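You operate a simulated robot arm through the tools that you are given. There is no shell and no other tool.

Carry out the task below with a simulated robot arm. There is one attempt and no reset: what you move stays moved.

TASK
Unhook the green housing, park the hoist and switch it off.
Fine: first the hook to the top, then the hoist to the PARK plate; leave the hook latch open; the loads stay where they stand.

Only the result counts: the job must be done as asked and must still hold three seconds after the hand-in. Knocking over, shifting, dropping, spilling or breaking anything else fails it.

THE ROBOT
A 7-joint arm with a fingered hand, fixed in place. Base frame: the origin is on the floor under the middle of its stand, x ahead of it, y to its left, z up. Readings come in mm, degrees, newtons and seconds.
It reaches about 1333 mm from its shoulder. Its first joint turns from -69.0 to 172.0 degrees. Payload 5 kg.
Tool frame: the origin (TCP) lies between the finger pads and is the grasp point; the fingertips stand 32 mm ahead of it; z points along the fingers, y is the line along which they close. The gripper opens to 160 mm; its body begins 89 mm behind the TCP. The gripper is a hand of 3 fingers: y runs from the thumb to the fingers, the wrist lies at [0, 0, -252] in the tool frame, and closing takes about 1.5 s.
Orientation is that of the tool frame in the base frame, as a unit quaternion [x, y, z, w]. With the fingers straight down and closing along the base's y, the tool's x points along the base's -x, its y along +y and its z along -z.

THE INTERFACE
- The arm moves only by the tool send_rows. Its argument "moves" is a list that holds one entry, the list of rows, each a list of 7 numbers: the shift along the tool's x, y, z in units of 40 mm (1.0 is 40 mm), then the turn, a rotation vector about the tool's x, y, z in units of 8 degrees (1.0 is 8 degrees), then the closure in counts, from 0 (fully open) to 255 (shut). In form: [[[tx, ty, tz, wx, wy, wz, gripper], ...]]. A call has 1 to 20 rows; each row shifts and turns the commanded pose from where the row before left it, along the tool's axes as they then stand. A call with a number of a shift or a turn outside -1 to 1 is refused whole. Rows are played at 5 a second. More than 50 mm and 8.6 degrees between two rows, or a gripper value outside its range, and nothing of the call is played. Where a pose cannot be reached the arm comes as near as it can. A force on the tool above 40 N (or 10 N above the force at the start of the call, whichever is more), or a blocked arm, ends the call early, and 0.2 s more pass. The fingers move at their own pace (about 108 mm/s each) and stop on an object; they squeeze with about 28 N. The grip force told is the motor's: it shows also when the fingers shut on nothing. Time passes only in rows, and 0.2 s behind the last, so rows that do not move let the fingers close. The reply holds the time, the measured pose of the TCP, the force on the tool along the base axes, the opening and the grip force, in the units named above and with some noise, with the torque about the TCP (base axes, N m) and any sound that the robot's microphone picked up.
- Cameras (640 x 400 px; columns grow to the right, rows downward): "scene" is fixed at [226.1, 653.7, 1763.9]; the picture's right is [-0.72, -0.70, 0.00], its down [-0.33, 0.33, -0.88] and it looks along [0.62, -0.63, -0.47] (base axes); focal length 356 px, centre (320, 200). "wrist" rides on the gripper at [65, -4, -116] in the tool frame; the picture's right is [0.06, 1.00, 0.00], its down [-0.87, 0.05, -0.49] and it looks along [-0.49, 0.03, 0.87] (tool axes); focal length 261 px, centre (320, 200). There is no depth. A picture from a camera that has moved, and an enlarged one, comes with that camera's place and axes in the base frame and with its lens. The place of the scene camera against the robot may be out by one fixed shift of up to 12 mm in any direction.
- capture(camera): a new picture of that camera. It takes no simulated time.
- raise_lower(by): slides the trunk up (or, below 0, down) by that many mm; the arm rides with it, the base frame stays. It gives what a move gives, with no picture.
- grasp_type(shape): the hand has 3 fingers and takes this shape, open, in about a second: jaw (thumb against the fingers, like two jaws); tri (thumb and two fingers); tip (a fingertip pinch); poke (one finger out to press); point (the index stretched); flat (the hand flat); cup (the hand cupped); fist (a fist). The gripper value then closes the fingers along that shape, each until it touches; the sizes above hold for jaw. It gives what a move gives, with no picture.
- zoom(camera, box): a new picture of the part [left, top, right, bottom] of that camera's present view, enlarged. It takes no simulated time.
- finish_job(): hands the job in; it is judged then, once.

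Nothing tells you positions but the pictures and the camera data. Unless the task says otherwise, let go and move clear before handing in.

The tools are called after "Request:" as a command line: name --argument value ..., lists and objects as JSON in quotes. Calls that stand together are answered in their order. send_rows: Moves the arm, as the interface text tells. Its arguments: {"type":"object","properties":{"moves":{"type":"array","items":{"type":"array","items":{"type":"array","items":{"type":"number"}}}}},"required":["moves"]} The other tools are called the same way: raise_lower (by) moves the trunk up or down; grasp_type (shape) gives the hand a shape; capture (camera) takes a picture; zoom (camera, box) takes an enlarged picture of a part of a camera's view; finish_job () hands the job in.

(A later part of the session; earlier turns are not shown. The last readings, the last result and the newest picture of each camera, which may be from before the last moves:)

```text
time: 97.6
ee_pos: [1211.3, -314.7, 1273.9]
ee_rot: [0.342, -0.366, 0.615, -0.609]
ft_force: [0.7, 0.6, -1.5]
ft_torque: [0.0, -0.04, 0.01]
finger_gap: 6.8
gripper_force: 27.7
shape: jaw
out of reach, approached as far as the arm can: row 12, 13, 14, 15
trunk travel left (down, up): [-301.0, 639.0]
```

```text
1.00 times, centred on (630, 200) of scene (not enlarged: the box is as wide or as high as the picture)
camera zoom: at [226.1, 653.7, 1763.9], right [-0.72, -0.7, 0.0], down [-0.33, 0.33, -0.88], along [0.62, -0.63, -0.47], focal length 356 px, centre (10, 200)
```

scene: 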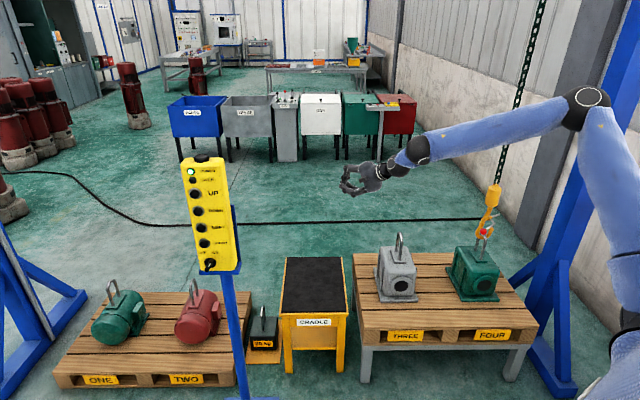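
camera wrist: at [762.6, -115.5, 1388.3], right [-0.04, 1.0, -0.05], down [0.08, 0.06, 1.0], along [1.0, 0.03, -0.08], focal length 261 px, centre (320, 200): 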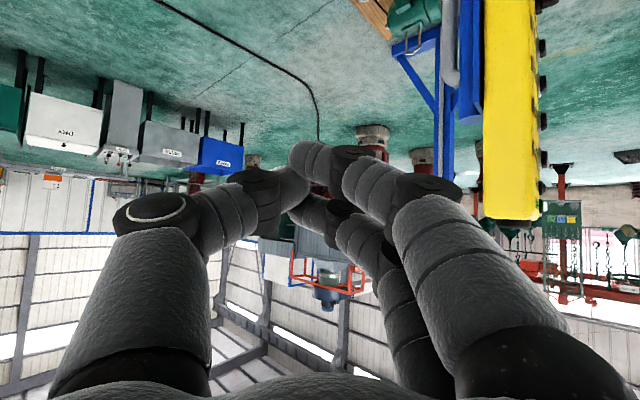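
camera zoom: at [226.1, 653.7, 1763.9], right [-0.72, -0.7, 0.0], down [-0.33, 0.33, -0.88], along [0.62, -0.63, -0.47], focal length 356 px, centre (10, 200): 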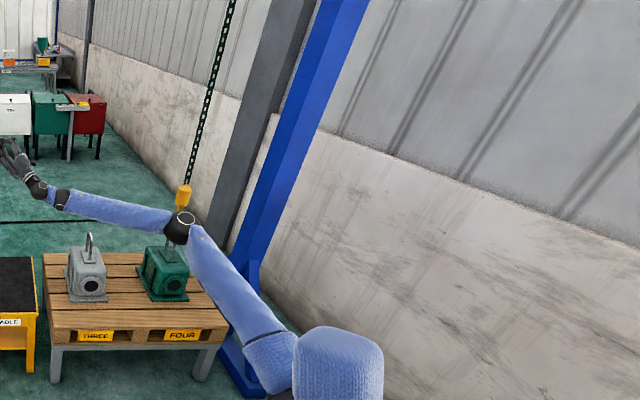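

Every stall has the upper arm at the same inward azimuth, as if one shoulder joint is at its end-stop in a "flipped" branch. I'll try bringing the wrist close and high so the elbow goes up over the shoulder, then swing left.

Request:
send_rows --moves '[[[0.227, -0.838, -0.63, 0, 0, 0, 255], [0.227, -0.838, -0.63, 0, 0, 0, 255], [0.227, -0.838, -0.63, 0, 0, 0, 255], [0.227, -0.838, -0.63, 0, 0, 0, 255], [0.227, -0.838, -0.63, 0, 0, 0, 255], [0.227, -0.838, -0.63, 0, 0, 0, 255], [0.227, -0.838, -0.63, 0, 0, 0, 255], [0.227, -0.838, -0.63, 0, 0, 0, 255], [0.227, -0.838, -0.63, 0, 0, 0, 255], [0.227, -0.838, -0.63, 0, 0, 0, 255], [0.227, -0.838, -0.63, 0, 0, 0, 255], [0.227, -0.838, -0.63, 0, 0, 0, 255], [0.227, -0.838, -0.63, 0, 0, 0, 255]]]'

Request:
zoom --camera "scene" --box '[620, 0, 640, 400]'

```text
time: 100.4
ee_pos: [706.9, -430.0, 1486.6]
ee_rot: [0.343, -0.366, 0.614, -0.609]
ft_force: [1.0, -0.3, -0.1]
ft_torque: [0.0, -0.02, -0.01]
finger_gap: 6.9
gripper_force: 27.5
shape: jaw
trunk travel left (down, up): [-301.0, 639.0]
```

```text
1.00 times, centred on (630, 200) of scene (not enlarged: the box is as wide or as high as the picture)
camera zoom: at [226.1, 653.7, 1763.9], right [-0.72, -0.7, 0.0], down [-0.33, 0.33, -0.88], along [0.62, -0.63, -0.47], focal length 356 px, centre (10, 200)
```

zoom: 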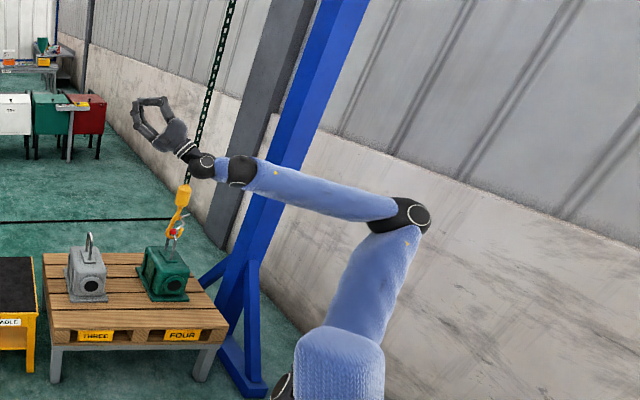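

The elbow is now up and behind-right. Now swing +y.

Request:
send_rows --moves '[[[-1, 0, 0, 0, 0, 0, 255], [-1, 0, 0, 0, 0, 0, 255], [-1, 0, 0, 0, 0, 0, 255], [-1, 0, 0, 0, 0, 0, 255], [-1, 0, 0, 0, 0, 0, 255], [-1, 0, 0, 0, 0, 0, 255], [-1, 0, 0, 0, 0, 0, 255], [-1, 0, 0, 0, 0, 0, 255]]]'

Request:
zoom --camera "scene" --box '[620, 0, 640, 400]'

```text
time: 102.2
ee_pos: [716.2, -111.5, 1490.5]
ee_rot: [0.343, -0.366, 0.615, -0.608]
ft_force: [0.8, -0.3, -0.6]
ft_torque: [0.02, 0.01, 0.03]
finger_gap: 6.9
gripper_force: 27.9
shape: jaw
trunk travel left (down, up): [-301.0, 639.0]
```

```text
1.00 times, centred on (630, 200) of scene (not enlarged: the box is as wide or as high as the picture)
camera zoom: at [226.1, 653.7, 1763.9], right [-0.72, -0.7, 0.0], down [-0.33, 0.33, -0.88], along [0.62, -0.63, -0.47], focal length 356 px, centre (10, 200)
```

zoom: 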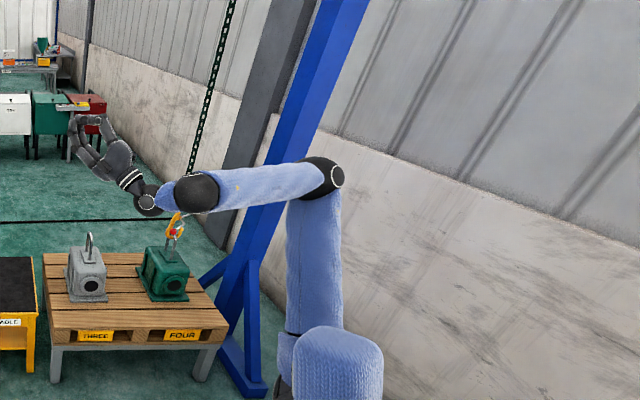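

Progress: it moved freely. Continuing +y.

Request:
send_rows --moves '[[[-1, 0, 0, 0, 0, 0, 255], [-1, 0, 0, 0, 0, 0, 255], [-1, 0, 0, 0, 0, 0, 255], [-1, 0, 0, 0, 0, 0, 255], [-1, 0, 0, 0, 0, 0, 255], [-1, 0, 0, 0, 0, 0, 255]]]'

Request:
zoom --camera "scene" --box '[620, 0, 640, 400]'

```text
time: 103.6
ee_pos: [715.3, -78.0, 1494.2]
ee_rot: [0.343, -0.366, 0.615, -0.609]
ft_force: [0.3, -0.3, 0.4]
ft_torque: [0.03, -0.03, -0.03]
finger_gap: 7.1
gripper_force: 28.4
shape: jaw
out of reach, approached as far as the arm can: row 1, 2, 3, 4, 5, 6
trunk travel left (down, up): [-301.0, 639.0]
```

```text
1.00 times, centred on (630, 200) of scene (not enlarged: the box is as wide or as high as the picture)
camera zoom: at [226.1, 653.7, 1763.9], right [-0.72, -0.7, 0.0], down [-0.33, 0.33, -0.88], along [0.62, -0.63, -0.47], focal length 356 px, centre (10, 200)
```

zoom: 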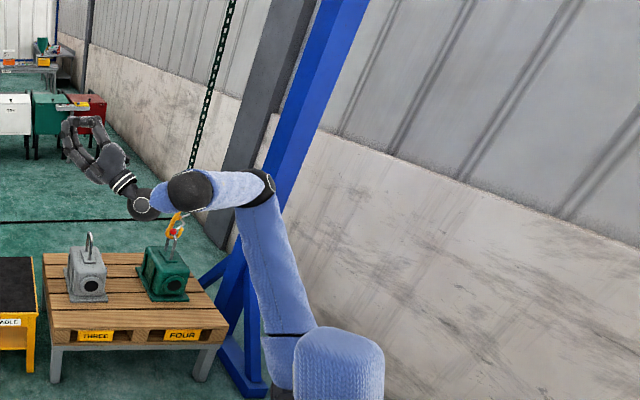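

I now understand: the arm is in an over-abducted (elbow-over-the-shoulder) branch. To get to the natural branch the elbow must drop through the right side. I'll return to the elbow-up pose, raise the trunk, then bring the wrist out right and down.

Request:
send_rows --moves '[[[1, 0, 0, 0, 0, 0, 255], [1, 0, 0, 0, 0, 0, 255], [1, 0, 0, 0, 0, 0, 255], [1, 0, 0, 0, 0, 0, 255], [1, 0, 0, 0, 0, 0, 255], [1, 0, 0, 0, 0, 0, 255], [1, 0, 0, 0, 0, 0, 255], [1, 0, 0, 0, 0, 0, 255], [1, 0, 0, 0, 0, 0, 255]]]'

Request:
raise_lower --by 340

Request:
zoom --camera "scene" --box '[620, 0, 640, 400]'

```text
time: 105.6
ee_pos: [704.8, -438.0, 1485.4]
ee_rot: [0.343, -0.366, 0.614, -0.609]
ft_force: [0.0, 0.0, 0.3]
ft_torque: [0.02, 0.04, 0.0]
finger_gap: 6.7
gripper_force: 27.8
shape: jaw
trunk travel left (down, up): [-301.0, 639.0]
```

```text
time: 108.9
ee_pos: [705.5, -437.0, 1824.9]
ee_rot: [0.342, -0.365, 0.615, -0.61]
ft_force: [0.5, 0.4, -0.4]
ft_torque: [0.01, 0.01, 0.0]
finger_gap: 6.6
gripper_force: 28.4
shape: jaw
trunk travel left (down, up): [-641.0, 299.0]
```

```text
1.00 times, centred on (630, 200) of scene (not enlarged: the box is as wide or as high as the picture)
camera zoom: at [226.1, 653.7, 1763.9], right [-0.72, -0.7, 0.0], down [-0.33, 0.33, -0.88], along [0.62, -0.63, -0.47], focal length 356 px, centre (10, 200)
```

zoom: 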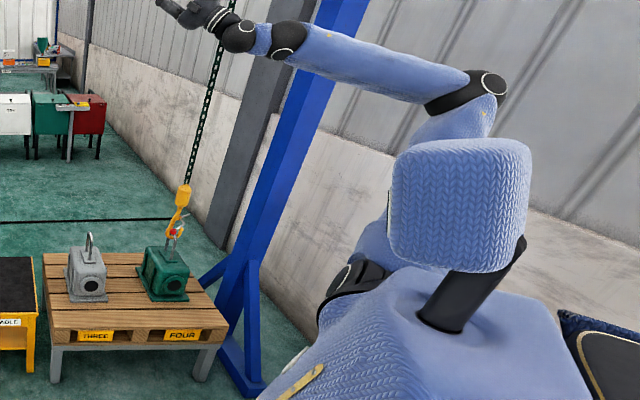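

Now I see the robot's head and its elbow raised behind it. Moving the wrist out to the right and down so the elbow drops.

Request:
send_rows --moves '[[[0.68, 0.708, -0.28, 0, 0, 0, 255], [0.68, 0.708, -0.28, 0, 0, 0, 255], [0.68, 0.708, -0.28, 0, 0, 0, 255], [0.68, 0.708, -0.28, 0, 0, 0, 255], [0.68, 0.708, -0.28, 0, 0, 0, 255], [0.68, 0.708, -0.28, 0, 0, 0, 255], [0.68, 0.708, -0.28, 0, 0, 0, 255]]]'

Request:
zoom --camera "scene" --box '[620, 0, 640, 400]'

```text
time: 110.5
ee_pos: [733.4, -623.4, 1606.4]
ee_rot: [0.344, -0.368, 0.614, -0.607]
ft_force: [1.7, -0.5, -4.3]
ft_torque: [-0.02, -0.43, 0.0]
finger_gap: 6.8
gripper_force: 27.5
shape: jaw
trunk travel left (down, up): [-641.0, 299.0]
```

```text
1.00 times, centred on (630, 200) of scene (not enlarged: the box is as wide or as high as the picture)
camera zoom: at [226.1, 653.7, 1763.9], right [-0.72, -0.7, 0.0], down [-0.33, 0.33, -0.88], along [0.62, -0.63, -0.47], focal length 356 px, centre (10, 200)
```

zoom: 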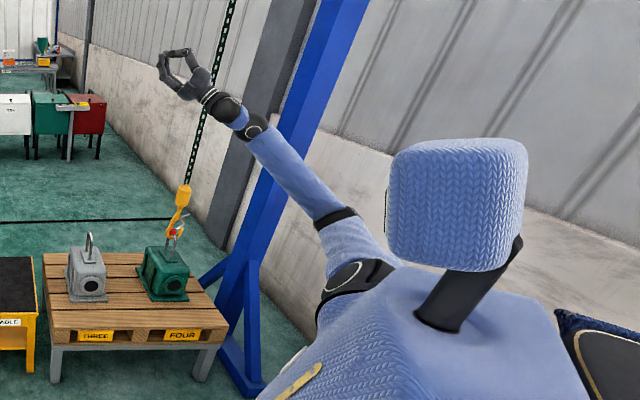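

The configuration changed substantially; let me check it statically.

Request:
send_rows --moves '[[[0, 0, 0, 0, 0, 0, 255], [0, 0, 0, 0, 0, 0, 255]]]'

Request:
zoom --camera "scene" --box '[460, 0, 640, 220]'

Request:
zoom --camera "scene" --box '[620, 0, 640, 400]'

```text
time: 111.1
ee_pos: [731.7, -623.4, 1609.7]
ee_rot: [0.342, -0.367, 0.614, -0.61]
ft_force: [0.3, -0.3, -0.3]
ft_torque: [0.02, -0.04, 0.0]
finger_gap: 7.0
gripper_force: 27.5
shape: jaw
trunk travel left (down, up): [-641.0, 299.0]
```

```text
1.82 times, centred on (550, 110) of scene
camera zoom: at [226.1, 653.7, 1763.9], right [-0.72, -0.7, 0.0], down [-0.33, 0.33, -0.88], along [0.62, -0.63, -0.47], focal length 648 px, centre (-98, 364)
```

zoom: 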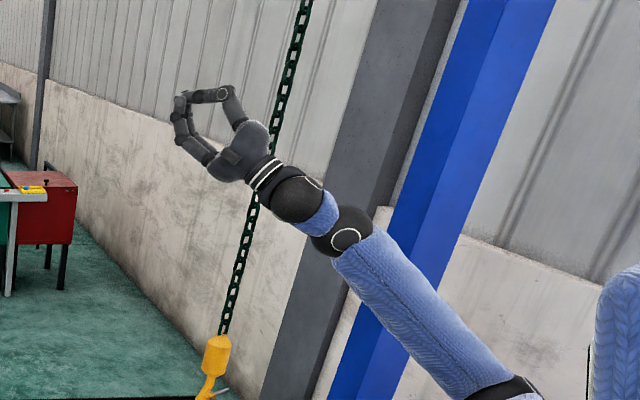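

```text
1.00 times, centred on (630, 200) of scene (not enlarged: the box is as wide or as high as the picture)
camera zoom: at [226.1, 653.7, 1763.9], right [-0.72, -0.7, 0.0], down [-0.33, 0.33, -0.88], along [0.62, -0.63, -0.47], focal length 356 px, centre (10, 200)
```

zoom: 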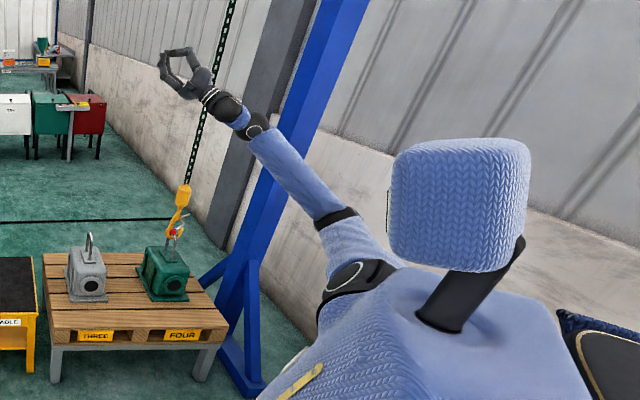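

The elbow has crossed to the straight-out-right position. I'll continue lowering the wrist so the elbow drops below the shoulder.

Request:
send_rows --moves '[[[0, 0.866, -0.5, 0, 0, 0, 255], [0, 0.866, -0.5, 0, 0, 0, 255], [0, 0.866, -0.5, 0, 0, 0, 255], [0, 0.866, -0.5, 0, 0, 0, 255], [0, 0.866, -0.5, 0, 0, 0, 255], [0, 0.866, -0.5, 0, 0, 0, 255], [0, 0.866, -0.5, 0, 0, 0, 255], [0, 0.866, -0.5, 0, 0, 0, 255]]]'

Request:
zoom --camera "scene" --box '[620, 0, 640, 400]'

```text
time: 112.9
ee_pos: [732.4, -616.0, 1290.2]
ee_rot: [0.343, -0.365, 0.614, -0.61]
ft_force: [-0.3, 1.0, 0.8]
ft_torque: [-0.03, -0.02, 0.03]
finger_gap: 6.7
gripper_force: 28.5
shape: jaw
trunk travel left (down, up): [-641.0, 299.0]
```

```text
1.00 times, centred on (630, 200) of scene (not enlarged: the box is as wide or as high as the picture)
camera zoom: at [226.1, 653.7, 1763.9], right [-0.72, -0.7, 0.0], down [-0.33, 0.33, -0.88], along [0.62, -0.63, -0.47], focal length 356 px, centre (10, 200)
```

zoom: 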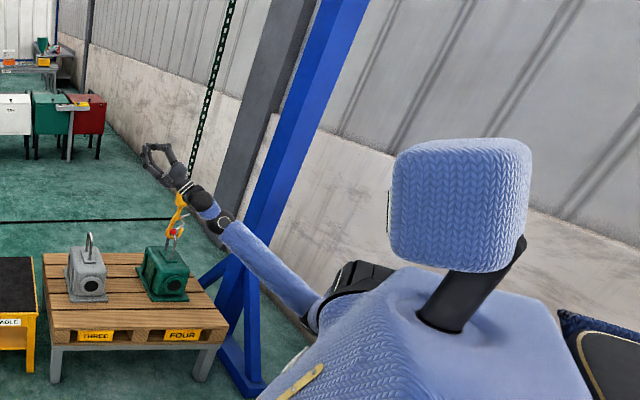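

The elbow is now down in the natural posture. Testing +y again.

Request:
send_rows --moves '[[[-1, 0, 0, 0, 0, 0, 255], [-1, 0, 0, 0, 0, 0, 255], [-1, 0, 0, 0, 0, 0, 255], [-1, 0, 0, 0, 0, 0, 255], [-1, 0, 0, 0, 0, 0, 255], [-1, 0, 0, 0, 0, 0, 255], [-1, 0, 0, 0, 0, 0, 255], [-1, 0, 0, 0, 0, 0, 255], [-1, 0, 0, 0, 0, 0, 255], [-1, 0, 0, 0, 0, 0, 255], [-1, 0, 0, 0, 0, 0, 255], [-1, 0, 0, 0, 0, 0, 255], [-1, 0, 0, 0, 0, 0, 255], [-1, 0, 0, 0, 0, 0, 255], [-1, 0, 0, 0, 0, 0, 255]]]'

Request:
zoom --camera "scene" --box '[620, 0, 640, 400]'

```text
time: 116.1
ee_pos: [858.9, -104.9, 1306.2]
ee_rot: [-0.343, 0.363, -0.612, 0.613]
ft_force: [0.1, -1.0, -0.2]
ft_torque: [0.01, -0.03, 0.02]
finger_gap: 7.0
gripper_force: 27.9
shape: jaw
out of reach, approached as far as the arm can: row 9, 10, 11, 12, 13, 14, 15
trunk travel left (down, up): [-641.0, 299.0]
```

```text
1.00 times, centred on (630, 200) of scene (not enlarged: the box is as wide or as high as the picture)
camera zoom: at [226.1, 653.7, 1763.9], right [-0.72, -0.7, 0.0], down [-0.33, 0.33, -0.88], along [0.62, -0.63, -0.47], focal length 356 px, centre (10, 200)
```

zoom: 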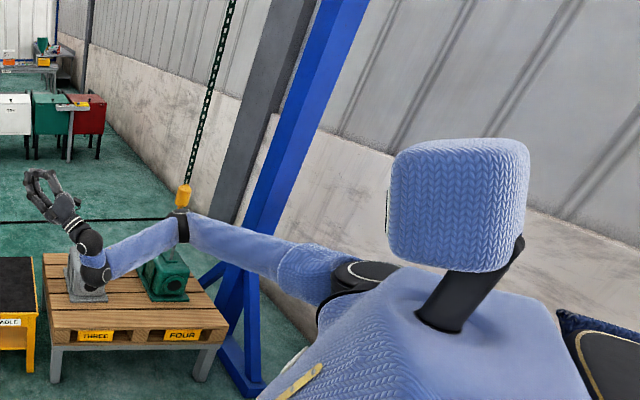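

This stall is just the elbow-flex limit (wrist too close). I'll extend forward and then continue +y.

Request:
send_rows --moves '[[[0, 0.5, 0.866, 0, 0, 0, 255], [0, 0.5, 0.866, 0, 0, 0, 255], [0, 0.5, 0.866, 0, 0, 0, 255], [-1, 0, 0, 0, 0, 0, 255], [-1, 0, 0, 0, 0, 0, 255], [-1, 0, 0, 0, 0, 0, 255], [-1, 0, 0, 0, 0, 0, 255]]]'

Request:
zoom --camera "scene" --box '[620, 0, 640, 400]'

```text
time: 117.7
ee_pos: [981.7, 53.9, 1310.8]
ee_rot: [0.342, -0.365, 0.615, -0.609]
ft_force: [0.5, -0.5, -0.5]
ft_torque: [0.0, 0.0, -0.02]
finger_gap: 6.7
gripper_force: 28.0
shape: jaw
trunk travel left (down, up): [-641.0, 299.0]
```

```text
1.00 times, centred on (630, 200) of scene (not enlarged: the box is as wide or as high as the picture)
camera zoom: at [226.1, 653.7, 1763.9], right [-0.72, -0.7, 0.0], down [-0.33, 0.33, -0.88], along [0.62, -0.63, -0.47], focal length 356 px, centre (10, 200)
```

zoom: 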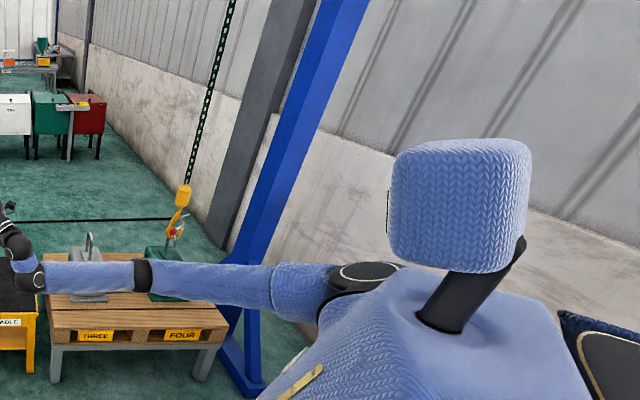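

The arm now passes freely to the left. I'll back off slightly in x and move to the front side of the pendant.

Request:
send_rows --moves '[[[0, -0.5, -0.866, 0, 0, 0, 255], [0, -0.5, -0.866, 0, 0, 0, 255], [-1, 0, 0, 0, 0, 0, 255], [-1, 0, 0, 0, 0, 0, 255], [-1, 0, 0, 0, 0, 0, 255], [-1, 0, 0, 0, 0, 0, 255], [-1, 0, 0, 0, 0, 0, 255], [-1, 0, 0, 0, 0, 0, 255], [-1, 0, 0, 0, 0, 0, 255], [-1, 0, 0, 0, 0, 0, 255]]]'

Request:
capture --camera "scene"

Request:
capture --camera "wrist"

```text
time: 119.9
ee_pos: [942.3, 374.0, 1317.8]
ee_rot: [0.343, -0.365, 0.616, -0.609]
ft_force: [0.5, -0.4, 0.3]
ft_torque: [0.0, -0.01, -0.03]
finger_gap: 6.9
gripper_force: 28.0
shape: jaw
out of reach, approached as far as the arm can: row 2, 3, 4
trunk travel left (down, up): [-641.0, 299.0]
```

```text
taken
```

scene: 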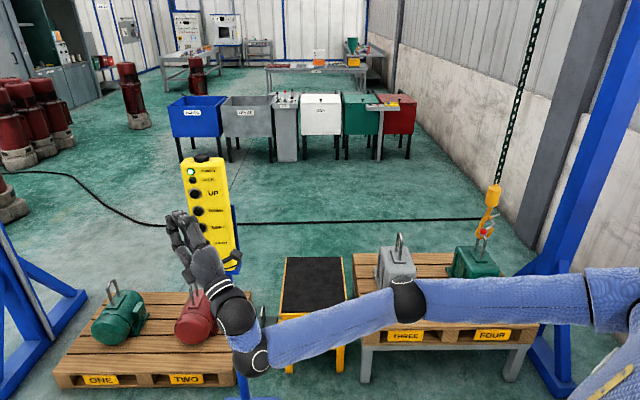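

```text
taken
camera wrist: at [837.8, 314.5, 1263.1], right [0.5, -0.05, -0.87], down [-0.38, 0.89, -0.27], along [0.78, 0.46, 0.42], focal length 261 px, centre (320, 200)
```

wrist: 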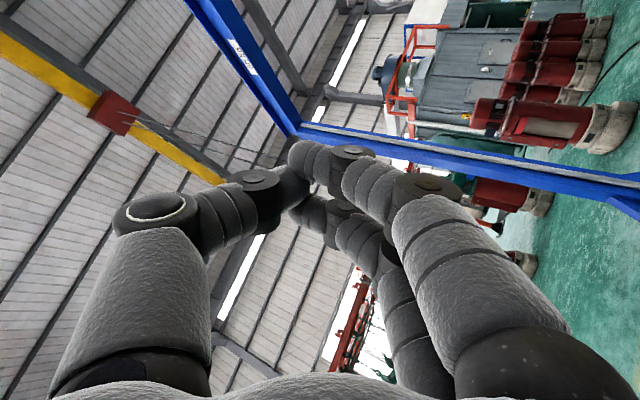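

I'm now in front of the pendant, and the wrist view shows a white plate on the blue beam. Zooming on it.

Request:
zoom --camera "wrist" --box '[190, 10, 310, 110]'

Request:
zoom --camera "scene" --box '[0, 0, 640, 4]'

```text
4.00 times, centred on (250, 60) of wrist
camera zoom: at [837.8, 314.5, 1263.1], right [0.5, -0.05, -0.87], down [-0.38, 0.89, -0.27], along [0.78, 0.46, 0.42], focal length 1043 px, centre (600, 760)
```

zoom: 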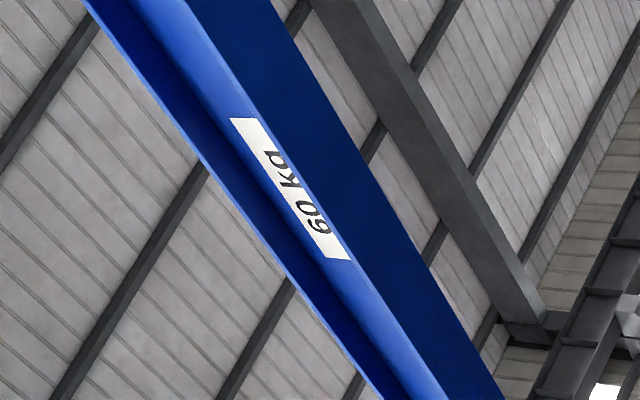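

```text
1.00 times, centred on (320, 2) of scene (not enlarged: the box is as wide or as high as the picture)
camera zoom: at [226.1, 653.7, 1763.9], right [-0.72, -0.7, 0.0], down [-0.33, 0.33, -0.88], along [0.62, -0.63, -0.47], focal length 356 px, centre (320, 398)
```

zoom: 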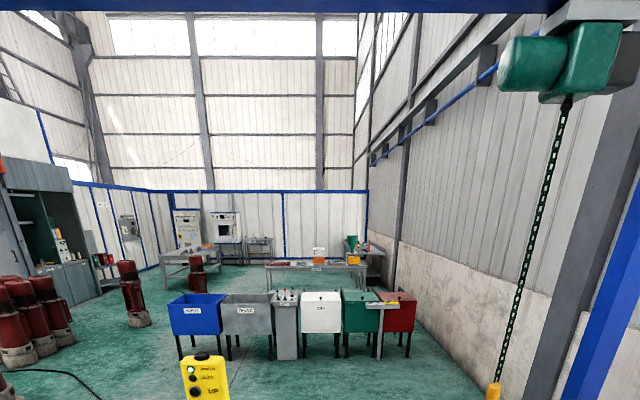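

That plate reads 60 kg (beam rating). I'll pan the wrist view along the beam to find PARK.

Request:
zoom --camera "wrist" --box '[0, 0, 640, 4]'

Request:
zoom --camera "wrist" --box '[636, 0, 640, 400]'

Request:
zoom --camera "scene" --box '[0, 0, 200, 4]'

```text
1.00 times, centred on (320, 2) of wrist (not enlarged: the box is as wide or as high as the picture)
camera zoom: at [837.8, 314.5, 1263.1], right [0.5, -0.05, -0.87], down [-0.38, 0.89, -0.27], along [0.78, 0.46, 0.42], focal length 261 px, centre (320, 398)
```

zoom: 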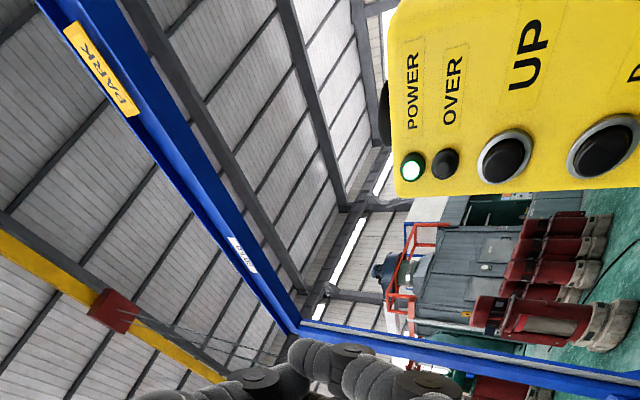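

```text
1.00 times, centred on (638, 200) of wrist (not enlarged: the box is as wide or as high as the picture)
camera zoom: at [837.8, 314.5, 1263.1], right [0.5, -0.05, -0.87], down [-0.38, 0.89, -0.27], along [0.78, 0.46, 0.42], focal length 261 px, centre (2, 200)
```

zoom: 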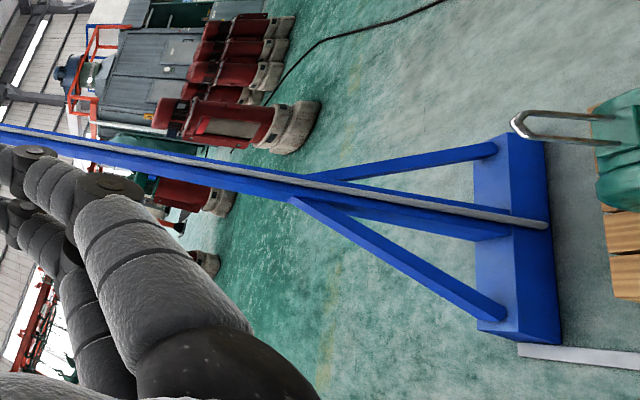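

```text
3.20 times, centred on (100, 2) of scene
camera zoom: at [226.1, 653.7, 1763.9], right [-0.72, -0.7, 0.0], down [-0.33, 0.33, -0.88], along [0.62, -0.63, -0.47], focal length 1140 px, centre (1024, 834)
```

zoom: 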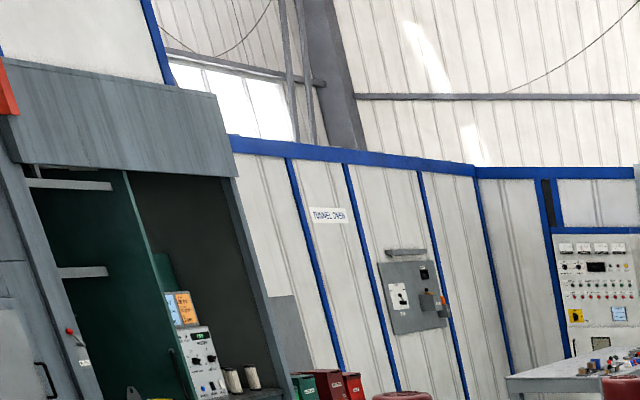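

PARK is a yellow plate on the beam near (1516, -189, 2470): about 1165 mm to the LEFT of the hook's present position. Now I level the hand in front of the pendant and form the poke shape.

Request:
send_rows --moves '[[[0, 0.877, -0.061, -1, 0, 0, 255], [0, 0.877, -0.061, -1, 0, 0, 255], [0, 0.877, -0.061, -1, 0, 0, 255], [0, 0.66, -0.035, -0.75, 0, 0, 255]]]'

Request:
grasp_type --shape "poke"

Request:
capture --camera "wrist"

Request:
capture --camera "scene"

```text
time: 120.9
ee_pos: [974.0, 373.5, 1190.0]
ee_rot: [-0.489, 0.512, -0.499, 0.5]
ft_force: [-0.4, -0.1, -1.0]
ft_torque: [0.0, 0.02, 0.01]
finger_gap: 6.6
gripper_force: 27.8
shape: jaw
trunk travel left (down, up): [-641.0, 299.0]
```

```text
time: 121.8
ee_pos: [974.2, 374.0, 1190.4]
ee_rot: [-0.488, 0.512, -0.5, 0.499]
ft_force: [-0.4, 1.4, 0.3]
ft_torque: [0.04, -0.03, 0.0]
finger_gap: 0.0
gripper_force: 0.1
shape: poke
trunk travel left (down, up): [-641.0, 299.0]
```

```text
taken
camera wrist: at [856.6, 313.2, 1193.9], right [0.0, -0.04, -1.0], down [-0.47, 0.88, -0.03], along [0.88, 0.47, -0.02], focal length 261 px, centre (320, 200)
```

wrist: 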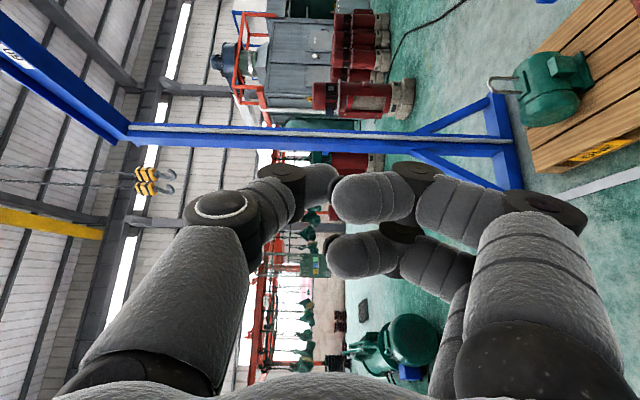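

```text
taken
```

scene: 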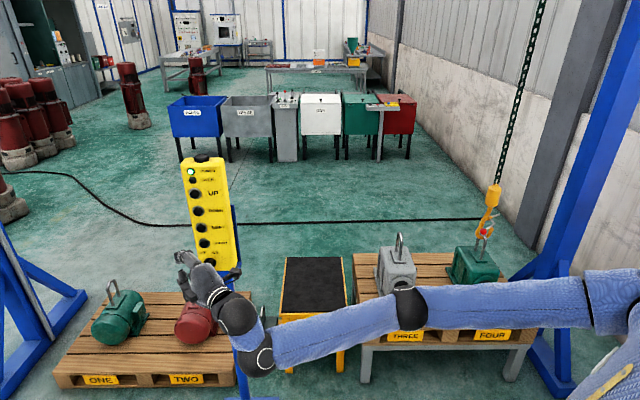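

Request:
zoom --camera "scene" --box '[160, 220, 290, 380]'

Request:
zoom --camera "wrist" --box '[0, 0, 640, 4]'

```text
2.50 times, centred on (225, 300) of scene
camera zoom: at [226.1, 653.7, 1763.9], right [-0.72, -0.7, 0.0], down [-0.33, 0.33, -0.88], along [0.62, -0.63, -0.47], focal length 891 px, centre (558, -50)
```

zoom: 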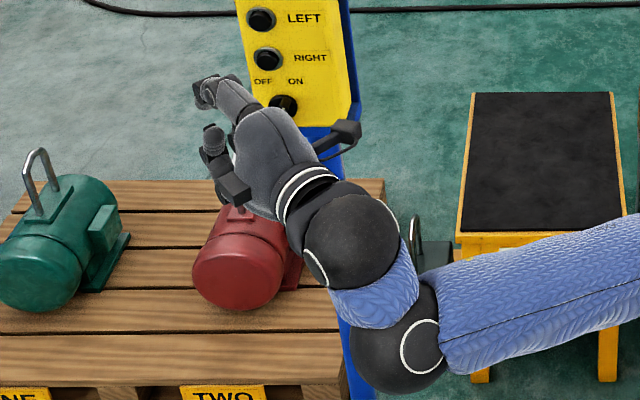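

```text
1.00 times, centred on (320, 2) of wrist (not enlarged: the box is as wide or as high as the picture)
camera zoom: at [856.6, 313.2, 1193.9], right [0.0, -0.04, -1.0], down [-0.47, 0.88, -0.03], along [0.88, 0.47, -0.02], focal length 261 px, centre (320, 398)
```

zoom: 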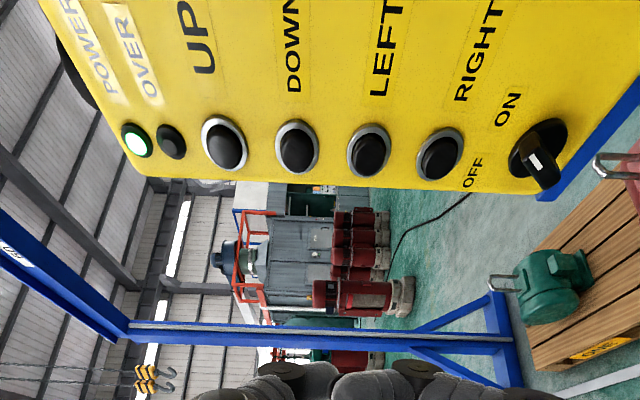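

The pendant is visible close-up by panning: UP≈(1141,235,1271), DOWN z≈1215, LEFT z≈1155, RIGHT z≈1096, knob z≈1018. Let me inspect how the poke finger stands.

Request:
zoom --camera "wrist" --box '[180, 120, 500, 320]'

Request:
zoom --camera "scene" --box '[160, 230, 260, 310]'

```text
2.00 times, centred on (340, 220) of wrist
camera zoom: at [856.6, 313.2, 1193.9], right [0.0, -0.04, -1.0], down [-0.47, 0.88, -0.03], along [0.88, 0.47, -0.02], focal length 521 px, centre (280, 160)
```

zoom: 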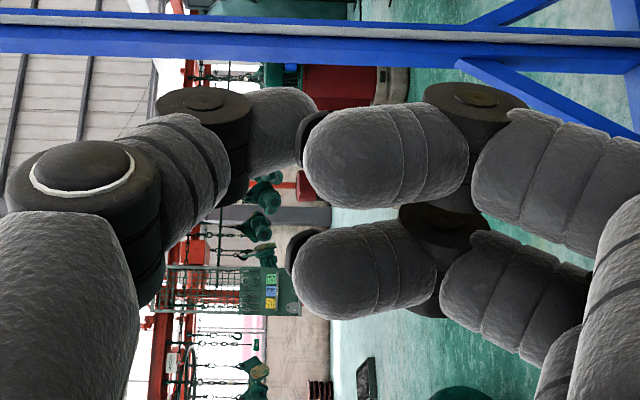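

```text
5.00 times, centred on (210, 270) of scene
camera zoom: at [226.1, 653.7, 1763.9], right [-0.72, -0.7, 0.0], down [-0.33, 0.33, -0.88], along [0.62, -0.63, -0.47], focal length 1782 px, centre (870, -150)
```

zoom: 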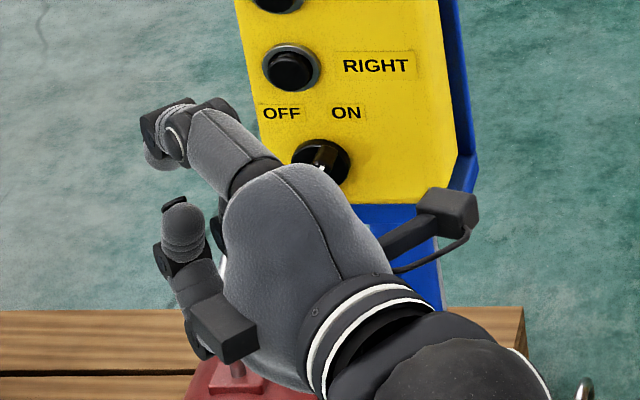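

Poke doesn't show a clearly extended finger; I'll try the "point" shape.

Request:
grasp_type --shape "point"

Request:
capture --camera "wrist"

Request:
zoom --camera "scene" --box '[160, 230, 260, 310]'

```text
time: 122.7
ee_pos: [974.9, 374.0, 1190.9]
ee_rot: [-0.489, 0.512, -0.499, 0.5]
ft_force: [0.3, 0.3, 0.0]
ft_torque: [0.02, 0.0, 0.03]
finger_gap: 0.0
gripper_force: 0.1
shape: point
trunk travel left (down, up): [-641.0, 299.0]
```

```text
taken
camera wrist: at [856.6, 313.2, 1193.9], right [0.0, -0.04, -1.0], down [-0.47, 0.88, -0.03], along [0.88, 0.47, -0.02], focal length 261 px, centre (320, 200)
```

wrist: 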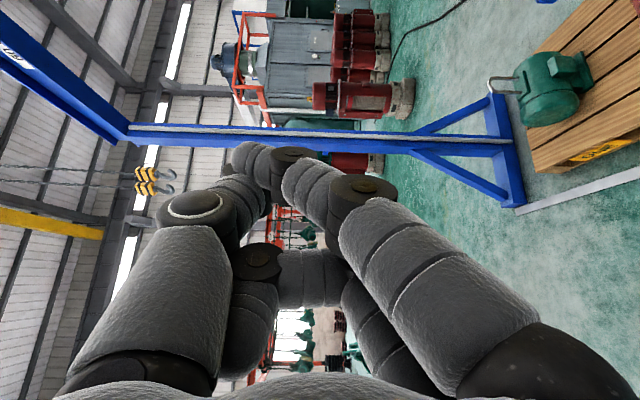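

```text
5.00 times, centred on (210, 270) of scene
camera zoom: at [226.1, 653.7, 1763.9], right [-0.72, -0.7, 0.0], down [-0.33, 0.33, -0.88], along [0.62, -0.63, -0.47], focal length 1782 px, centre (870, -150)
```

zoom: 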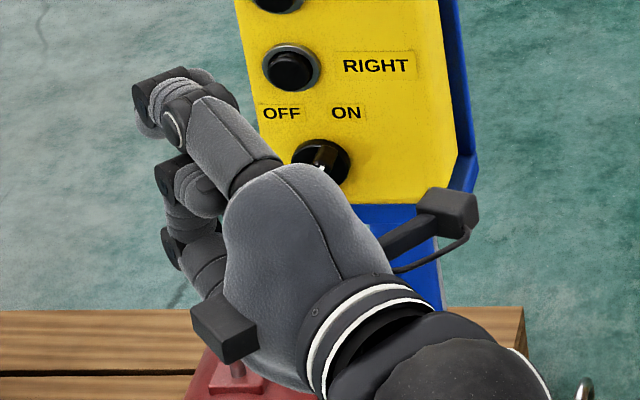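

Request:
grasp_type --shape "poke"

Request:
send_rows --moves '[[[0, 0, 0, 0, 0, 0, 255], [0, 0, 0, 0, 0, 0, 255], [0, 0, 0, 0, 0, 0, 255], [0, 0, 0, 0, 0, 0, 255], [0, 0, 0, 0, 0, 0, 255], [0, 0, 0, 0, 0, 0, 255]]]'

Request:
capture --camera "wrist"

Request:
zoom --camera "scene" --box '[160, 230, 260, 310]'

```text
time: 123.6
ee_pos: [974.7, 375.0, 1190.5]
ee_rot: [-0.488, 0.513, -0.499, 0.5]
ft_force: [0.2, -0.3, 0.0]
ft_torque: [-0.01, 0.01, 0.04]
finger_gap: 0.2
gripper_force: 0.0
shape: poke
trunk travel left (down, up): [-641.0, 299.0]
```

```text
time: 125.0
ee_pos: [974.9, 375.4, 1190.8]
ee_rot: [-0.488, 0.512, -0.499, 0.5]
ft_force: [0.8, 0.0, -1.2]
ft_torque: [-0.03, 0.0, -0.01]
finger_gap: 0.0
gripper_force: 27.5
shape: jaw
trunk travel left (down, up): [-641.0, 299.0]
```

```text
taken
camera wrist: at [856.6, 313.2, 1193.8], right [0.0, -0.04, -1.0], down [-0.47, 0.88, -0.03], along [0.88, 0.47, -0.02], focal length 261 px, centre (320, 200)
```

wrist: 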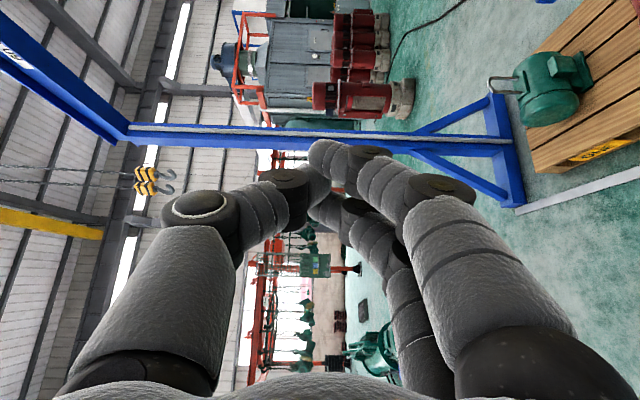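

```text
5.00 times, centred on (210, 270) of scene
camera zoom: at [226.1, 653.7, 1763.9], right [-0.72, -0.7, 0.0], down [-0.33, 0.33, -0.88], along [0.62, -0.63, -0.47], focal length 1782 px, centre (870, -150)
```

zoom: 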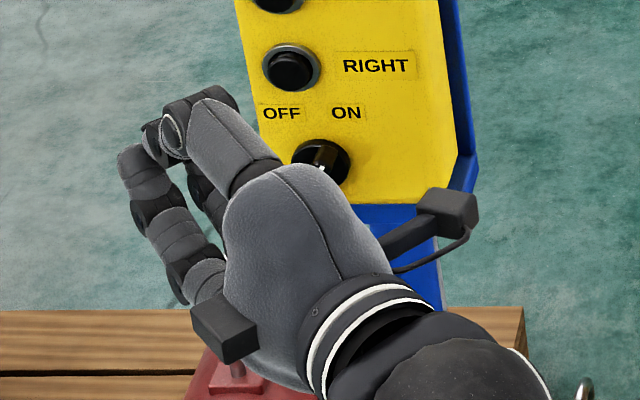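

Sending a gripper value returns to the closed jaw bundle; its index fingertip (tool x≈+18, z≈32) can serve as the poker. I'll yaw the hand −20° so that fingertip leads, then go to a standoff in front of DOWN.

Request:
send_rows --moves '[[[0, 0, 0, 0, 0.85, 0, 255], [0, 0, 0, 0, 0.85, 0, 255], [0, 0, 0, 0, 0.8, 0, 255], [0.28, -0.225, 0.985, 0, 0, 0, 255], [0.28, -0.225, 0.985, 0, 0, 0, 255]]]'

Request:
capture --camera "wrist"

Request:
zoom --camera "wrist" --box '[0, 0, 640, 4]'

Request:
capture --camera "scene"

```text
time: 126.2
ee_pos: [1040.3, 324.3, 1206.8]
ee_rot: [-0.396, 0.591, -0.575, 0.403]
ft_force: [-0.7, -0.3, -0.3]
ft_torque: [-0.04, 0.04, 0.01]
finger_gap: 0.2
gripper_force: 28.0
shape: jaw
trunk travel left (down, up): [-641.0, 299.0]
```

```text
taken
camera wrist: at [908.0, 306.2, 1210.5], right [-0.02, -0.03, -1.0], down [-0.14, 0.99, -0.03], along [0.99, 0.14, -0.03], focal length 261 px, centre (320, 200)
```

wrist: 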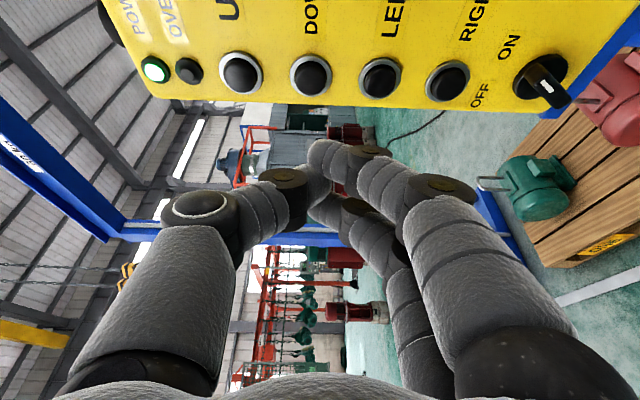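

```text
1.00 times, centred on (320, 2) of wrist (not enlarged: the box is as wide or as high as the picture)
camera zoom: at [908.0, 306.2, 1210.5], right [-0.02, -0.03, -1.0], down [-0.14, 0.99, -0.03], along [0.99, 0.14, -0.03], focal length 261 px, centre (320, 398)
```

zoom: 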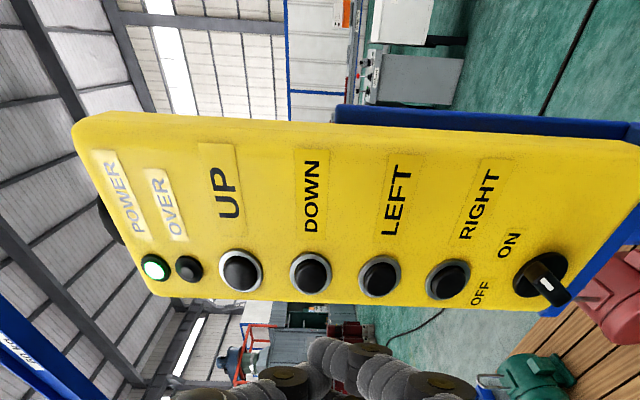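

```text
taken
```

scene: 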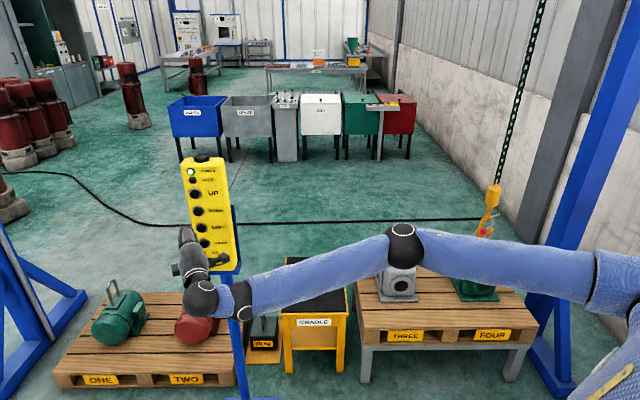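

I refine: DOWN≈(1140, 232, 1215). I'll approach along the face normal to ~30 mm before contact with the index fingertip.

Request:
send_rows --moves '[[[0.255, -0.163, 0.844, 0, 0, 0, 255], [0.255, -0.163, 0.844, 0, 0, 0, 255]]]'

Request:
capture --camera "wrist"

Request:
zoom --camera "scene" --box '[160, 150, 280, 290]'

```text
time: 126.8
ee_pos: [1095.7, 280.3, 1219.6]
ee_rot: [-0.395, 0.591, -0.576, 0.404]
ft_force: [0.5, -0.3, 0.9]
ft_torque: [-0.02, 0.01, 0.01]
finger_gap: 0.0
gripper_force: 28.2
shape: jaw
trunk travel left (down, up): [-641.0, 299.0]
```

```text
taken
camera wrist: at [963.8, 262.7, 1223.5], right [-0.02, -0.03, -1.0], down [-0.14, 0.99, -0.03], along [0.99, 0.14, -0.03], focal length 261 px, centre (320, 200)
```

wrist: 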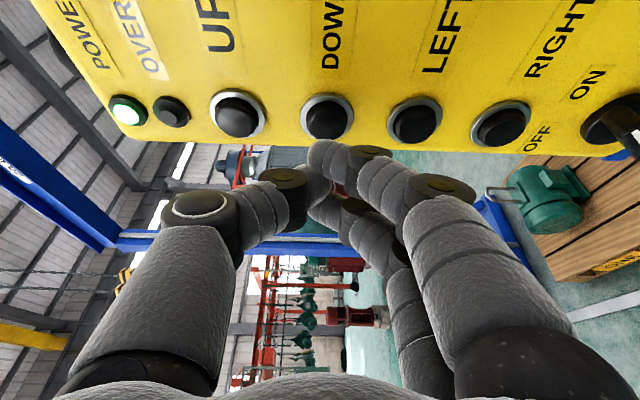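

```text
2.86 times, centred on (220, 220) of scene
camera zoom: at [226.1, 653.7, 1763.9], right [-0.72, -0.7, 0.0], down [-0.33, 0.33, -0.88], along [0.62, -0.63, -0.47], focal length 1018 px, centre (606, 143)
```

zoom: 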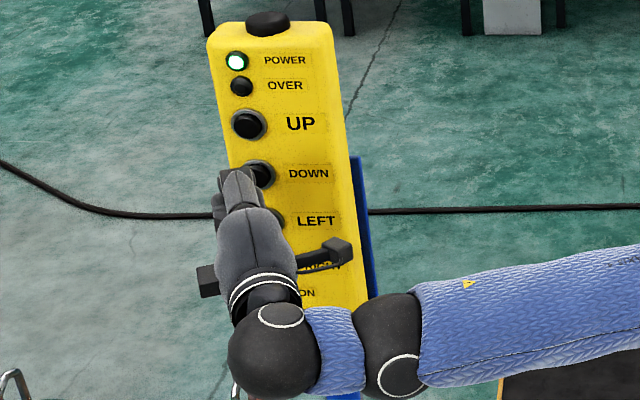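

Well aligned with DOWN. I'll close the last gap nearly to contact.

Request:
send_rows --moves '[[[0.242, -0.012, 0.548, 0, 0, 0, 255]]]'

Request:
capture --camera "wrist"

```text
time: 127.2
ee_pos: [1113.1, 261.6, 1220.1]
ee_rot: [-0.394, 0.591, -0.577, 0.403]
ft_force: [-0.4, 0.1, -0.1]
ft_torque: [-0.01, -0.04, 0.02]
finger_gap: 0.2
gripper_force: 28.0
shape: jaw
trunk travel left (down, up): [-641.0, 299.0]
```

```text
taken
camera wrist: at [981.2, 243.9, 1223.8], right [-0.02, -0.03, -1.0], down [-0.14, 0.99, -0.03], along [0.99, 0.14, -0.03], focal length 261 px, centre (320, 200)
```

wrist: 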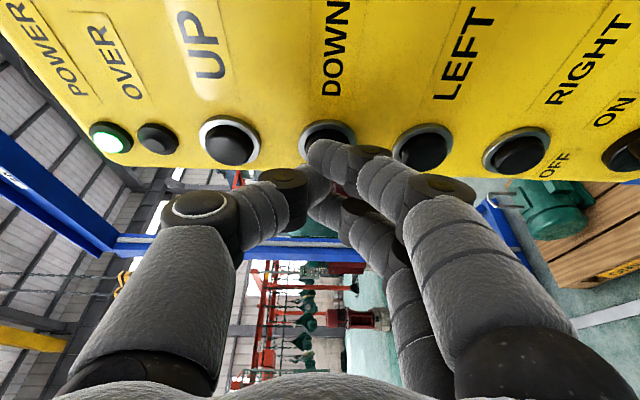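

Now a brief test press of DOWN: in 8 mm, then back out.

Request:
send_rows --moves '[[[0.081, -0.004, 0.183, 0, 0, 0, 255], [-0.121, 0.006, -0.274, 0, 0, 0, 255]]]'

Request:
zoom --camera "scene" --box '[440, 160, 540, 280]'

Request:
capture --camera "wrist"

```text
time: 127.8
ee_pos: [1110.2, 266.1, 1219.4]
ee_rot: [-0.395, 0.592, -0.577, 0.402]
ft_force: [0.1, 0.8, -0.4]
ft_torque: [0.01, -0.01, -0.01]
finger_gap: 0.0
gripper_force: 28.5
shape: jaw
trunk travel left (down, up): [-641.0, 299.0]
```

```text
3.33 times, centred on (490, 220) of scene
camera zoom: at [226.1, 653.7, 1763.9], right [-0.72, -0.7, 0.0], down [-0.33, 0.33, -0.88], along [0.62, -0.63, -0.47], focal length 1188 px, centre (-247, 133)
```

zoom: 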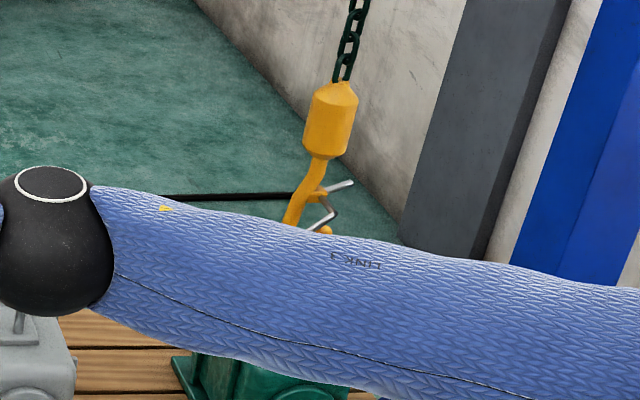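

```text
taken
camera wrist: at [977.7, 248.3, 1223.6], right [-0.02, -0.03, -1.0], down [-0.14, 0.99, -0.03], along [0.99, 0.14, -0.03], focal length 261 px, centre (320, 200)
```

wrist: 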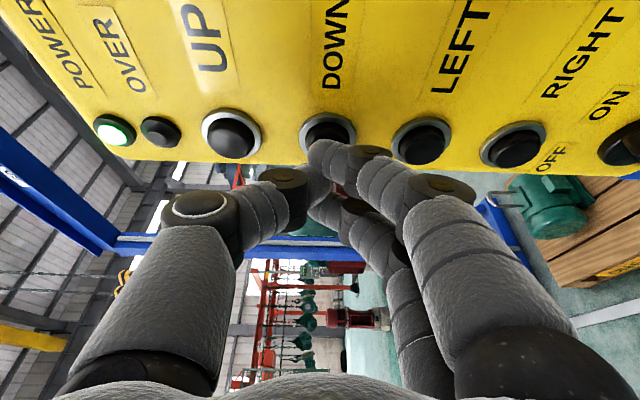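

I need a precise reference for hook height. Zooming tightly on the hook block.

Request:
zoom --camera "scene" --box '[475, 170, 515, 220]'

```text
8.00 times, centred on (495, 195) of scene
camera zoom: at [226.1, 653.7, 1763.9], right [-0.72, -0.7, 0.0], down [-0.33, 0.33, -0.88], along [0.62, -0.63, -0.47], focal length 2851 px, centre (-1080, 240)
```

zoom: 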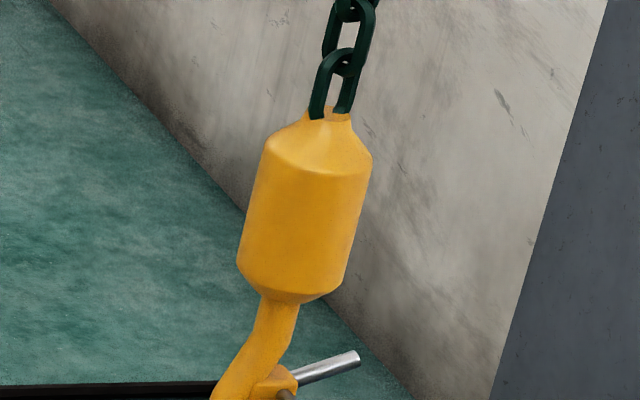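

Request:
send_rows --moves '[[[0.101, -0.005, 0.229, 0, 0, 0, 255]]]'

Request:
zoom --camera "scene" --box '[475, 170, 515, 220]'

Request:
capture --camera "wrist"

```text
time: 128.2
ee_pos: [1117.5, 259.4, 1220.0]
ee_rot: [-0.394, 0.592, -0.576, 0.403]
ft_force: [-1.2, 0.6, -0.3]
ft_torque: [0.0, 0.0, -0.04]
finger_gap: 0.0
gripper_force: 28.0
shape: jaw
trunk travel left (down, up): [-641.0, 299.0]
```

```text
8.00 times, centred on (495, 195) of scene
camera zoom: at [226.1, 653.7, 1763.9], right [-0.72, -0.7, 0.0], down [-0.33, 0.33, -0.88], along [0.62, -0.63, -0.47], focal length 2851 px, centre (-1080, 240)
```

zoom: 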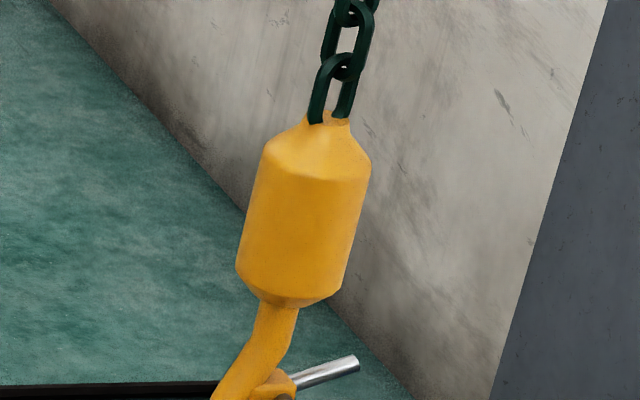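

```text
taken
camera wrist: at [984.7, 241.9, 1224.3], right [-0.02, -0.03, -1.0], down [-0.14, 0.99, -0.03], along [0.99, 0.14, -0.03], focal length 261 px, centre (320, 200)
```

wrist: 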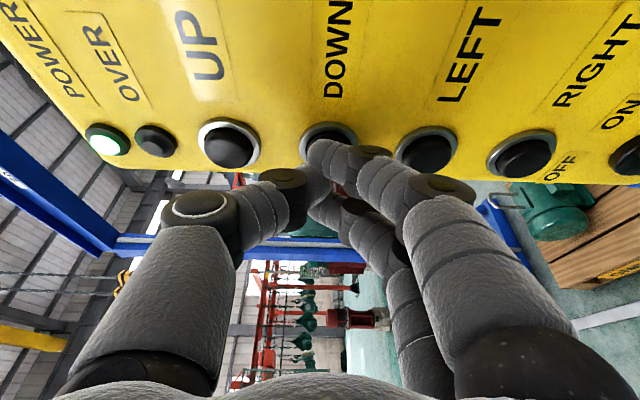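

The hook is creeping down; the button may be engaged lightly. I'll hold for two rows to measure speed.

Request:
send_rows --moves '[[[0, 0, 0, 0, 0, 0, 255], [0, 0, 0, 0, 0, 0, 255]]]'

Request:
zoom --camera "scene" --box '[475, 170, 515, 220]'

```text
time: 128.8
ee_pos: [1118.0, 258.2, 1219.4]
ee_rot: [-0.394, 0.591, -0.577, 0.404]
ft_force: [-0.1, 1.7, 0.5]
ft_torque: [-0.01, 0.0, 0.05]
finger_gap: 0.1
gripper_force: 27.2
shape: jaw
trunk travel left (down, up): [-641.0, 299.0]
```

```text
8.00 times, centred on (495, 195) of scene
camera zoom: at [226.1, 653.7, 1763.9], right [-0.72, -0.7, 0.0], down [-0.33, 0.33, -0.88], along [0.62, -0.63, -0.47], focal length 2851 px, centre (-1080, 240)
```

zoom: 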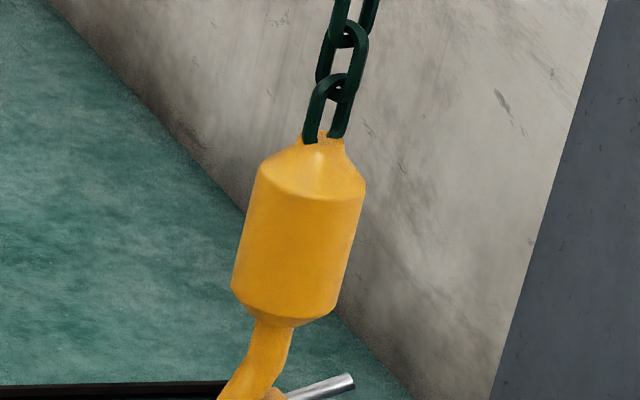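

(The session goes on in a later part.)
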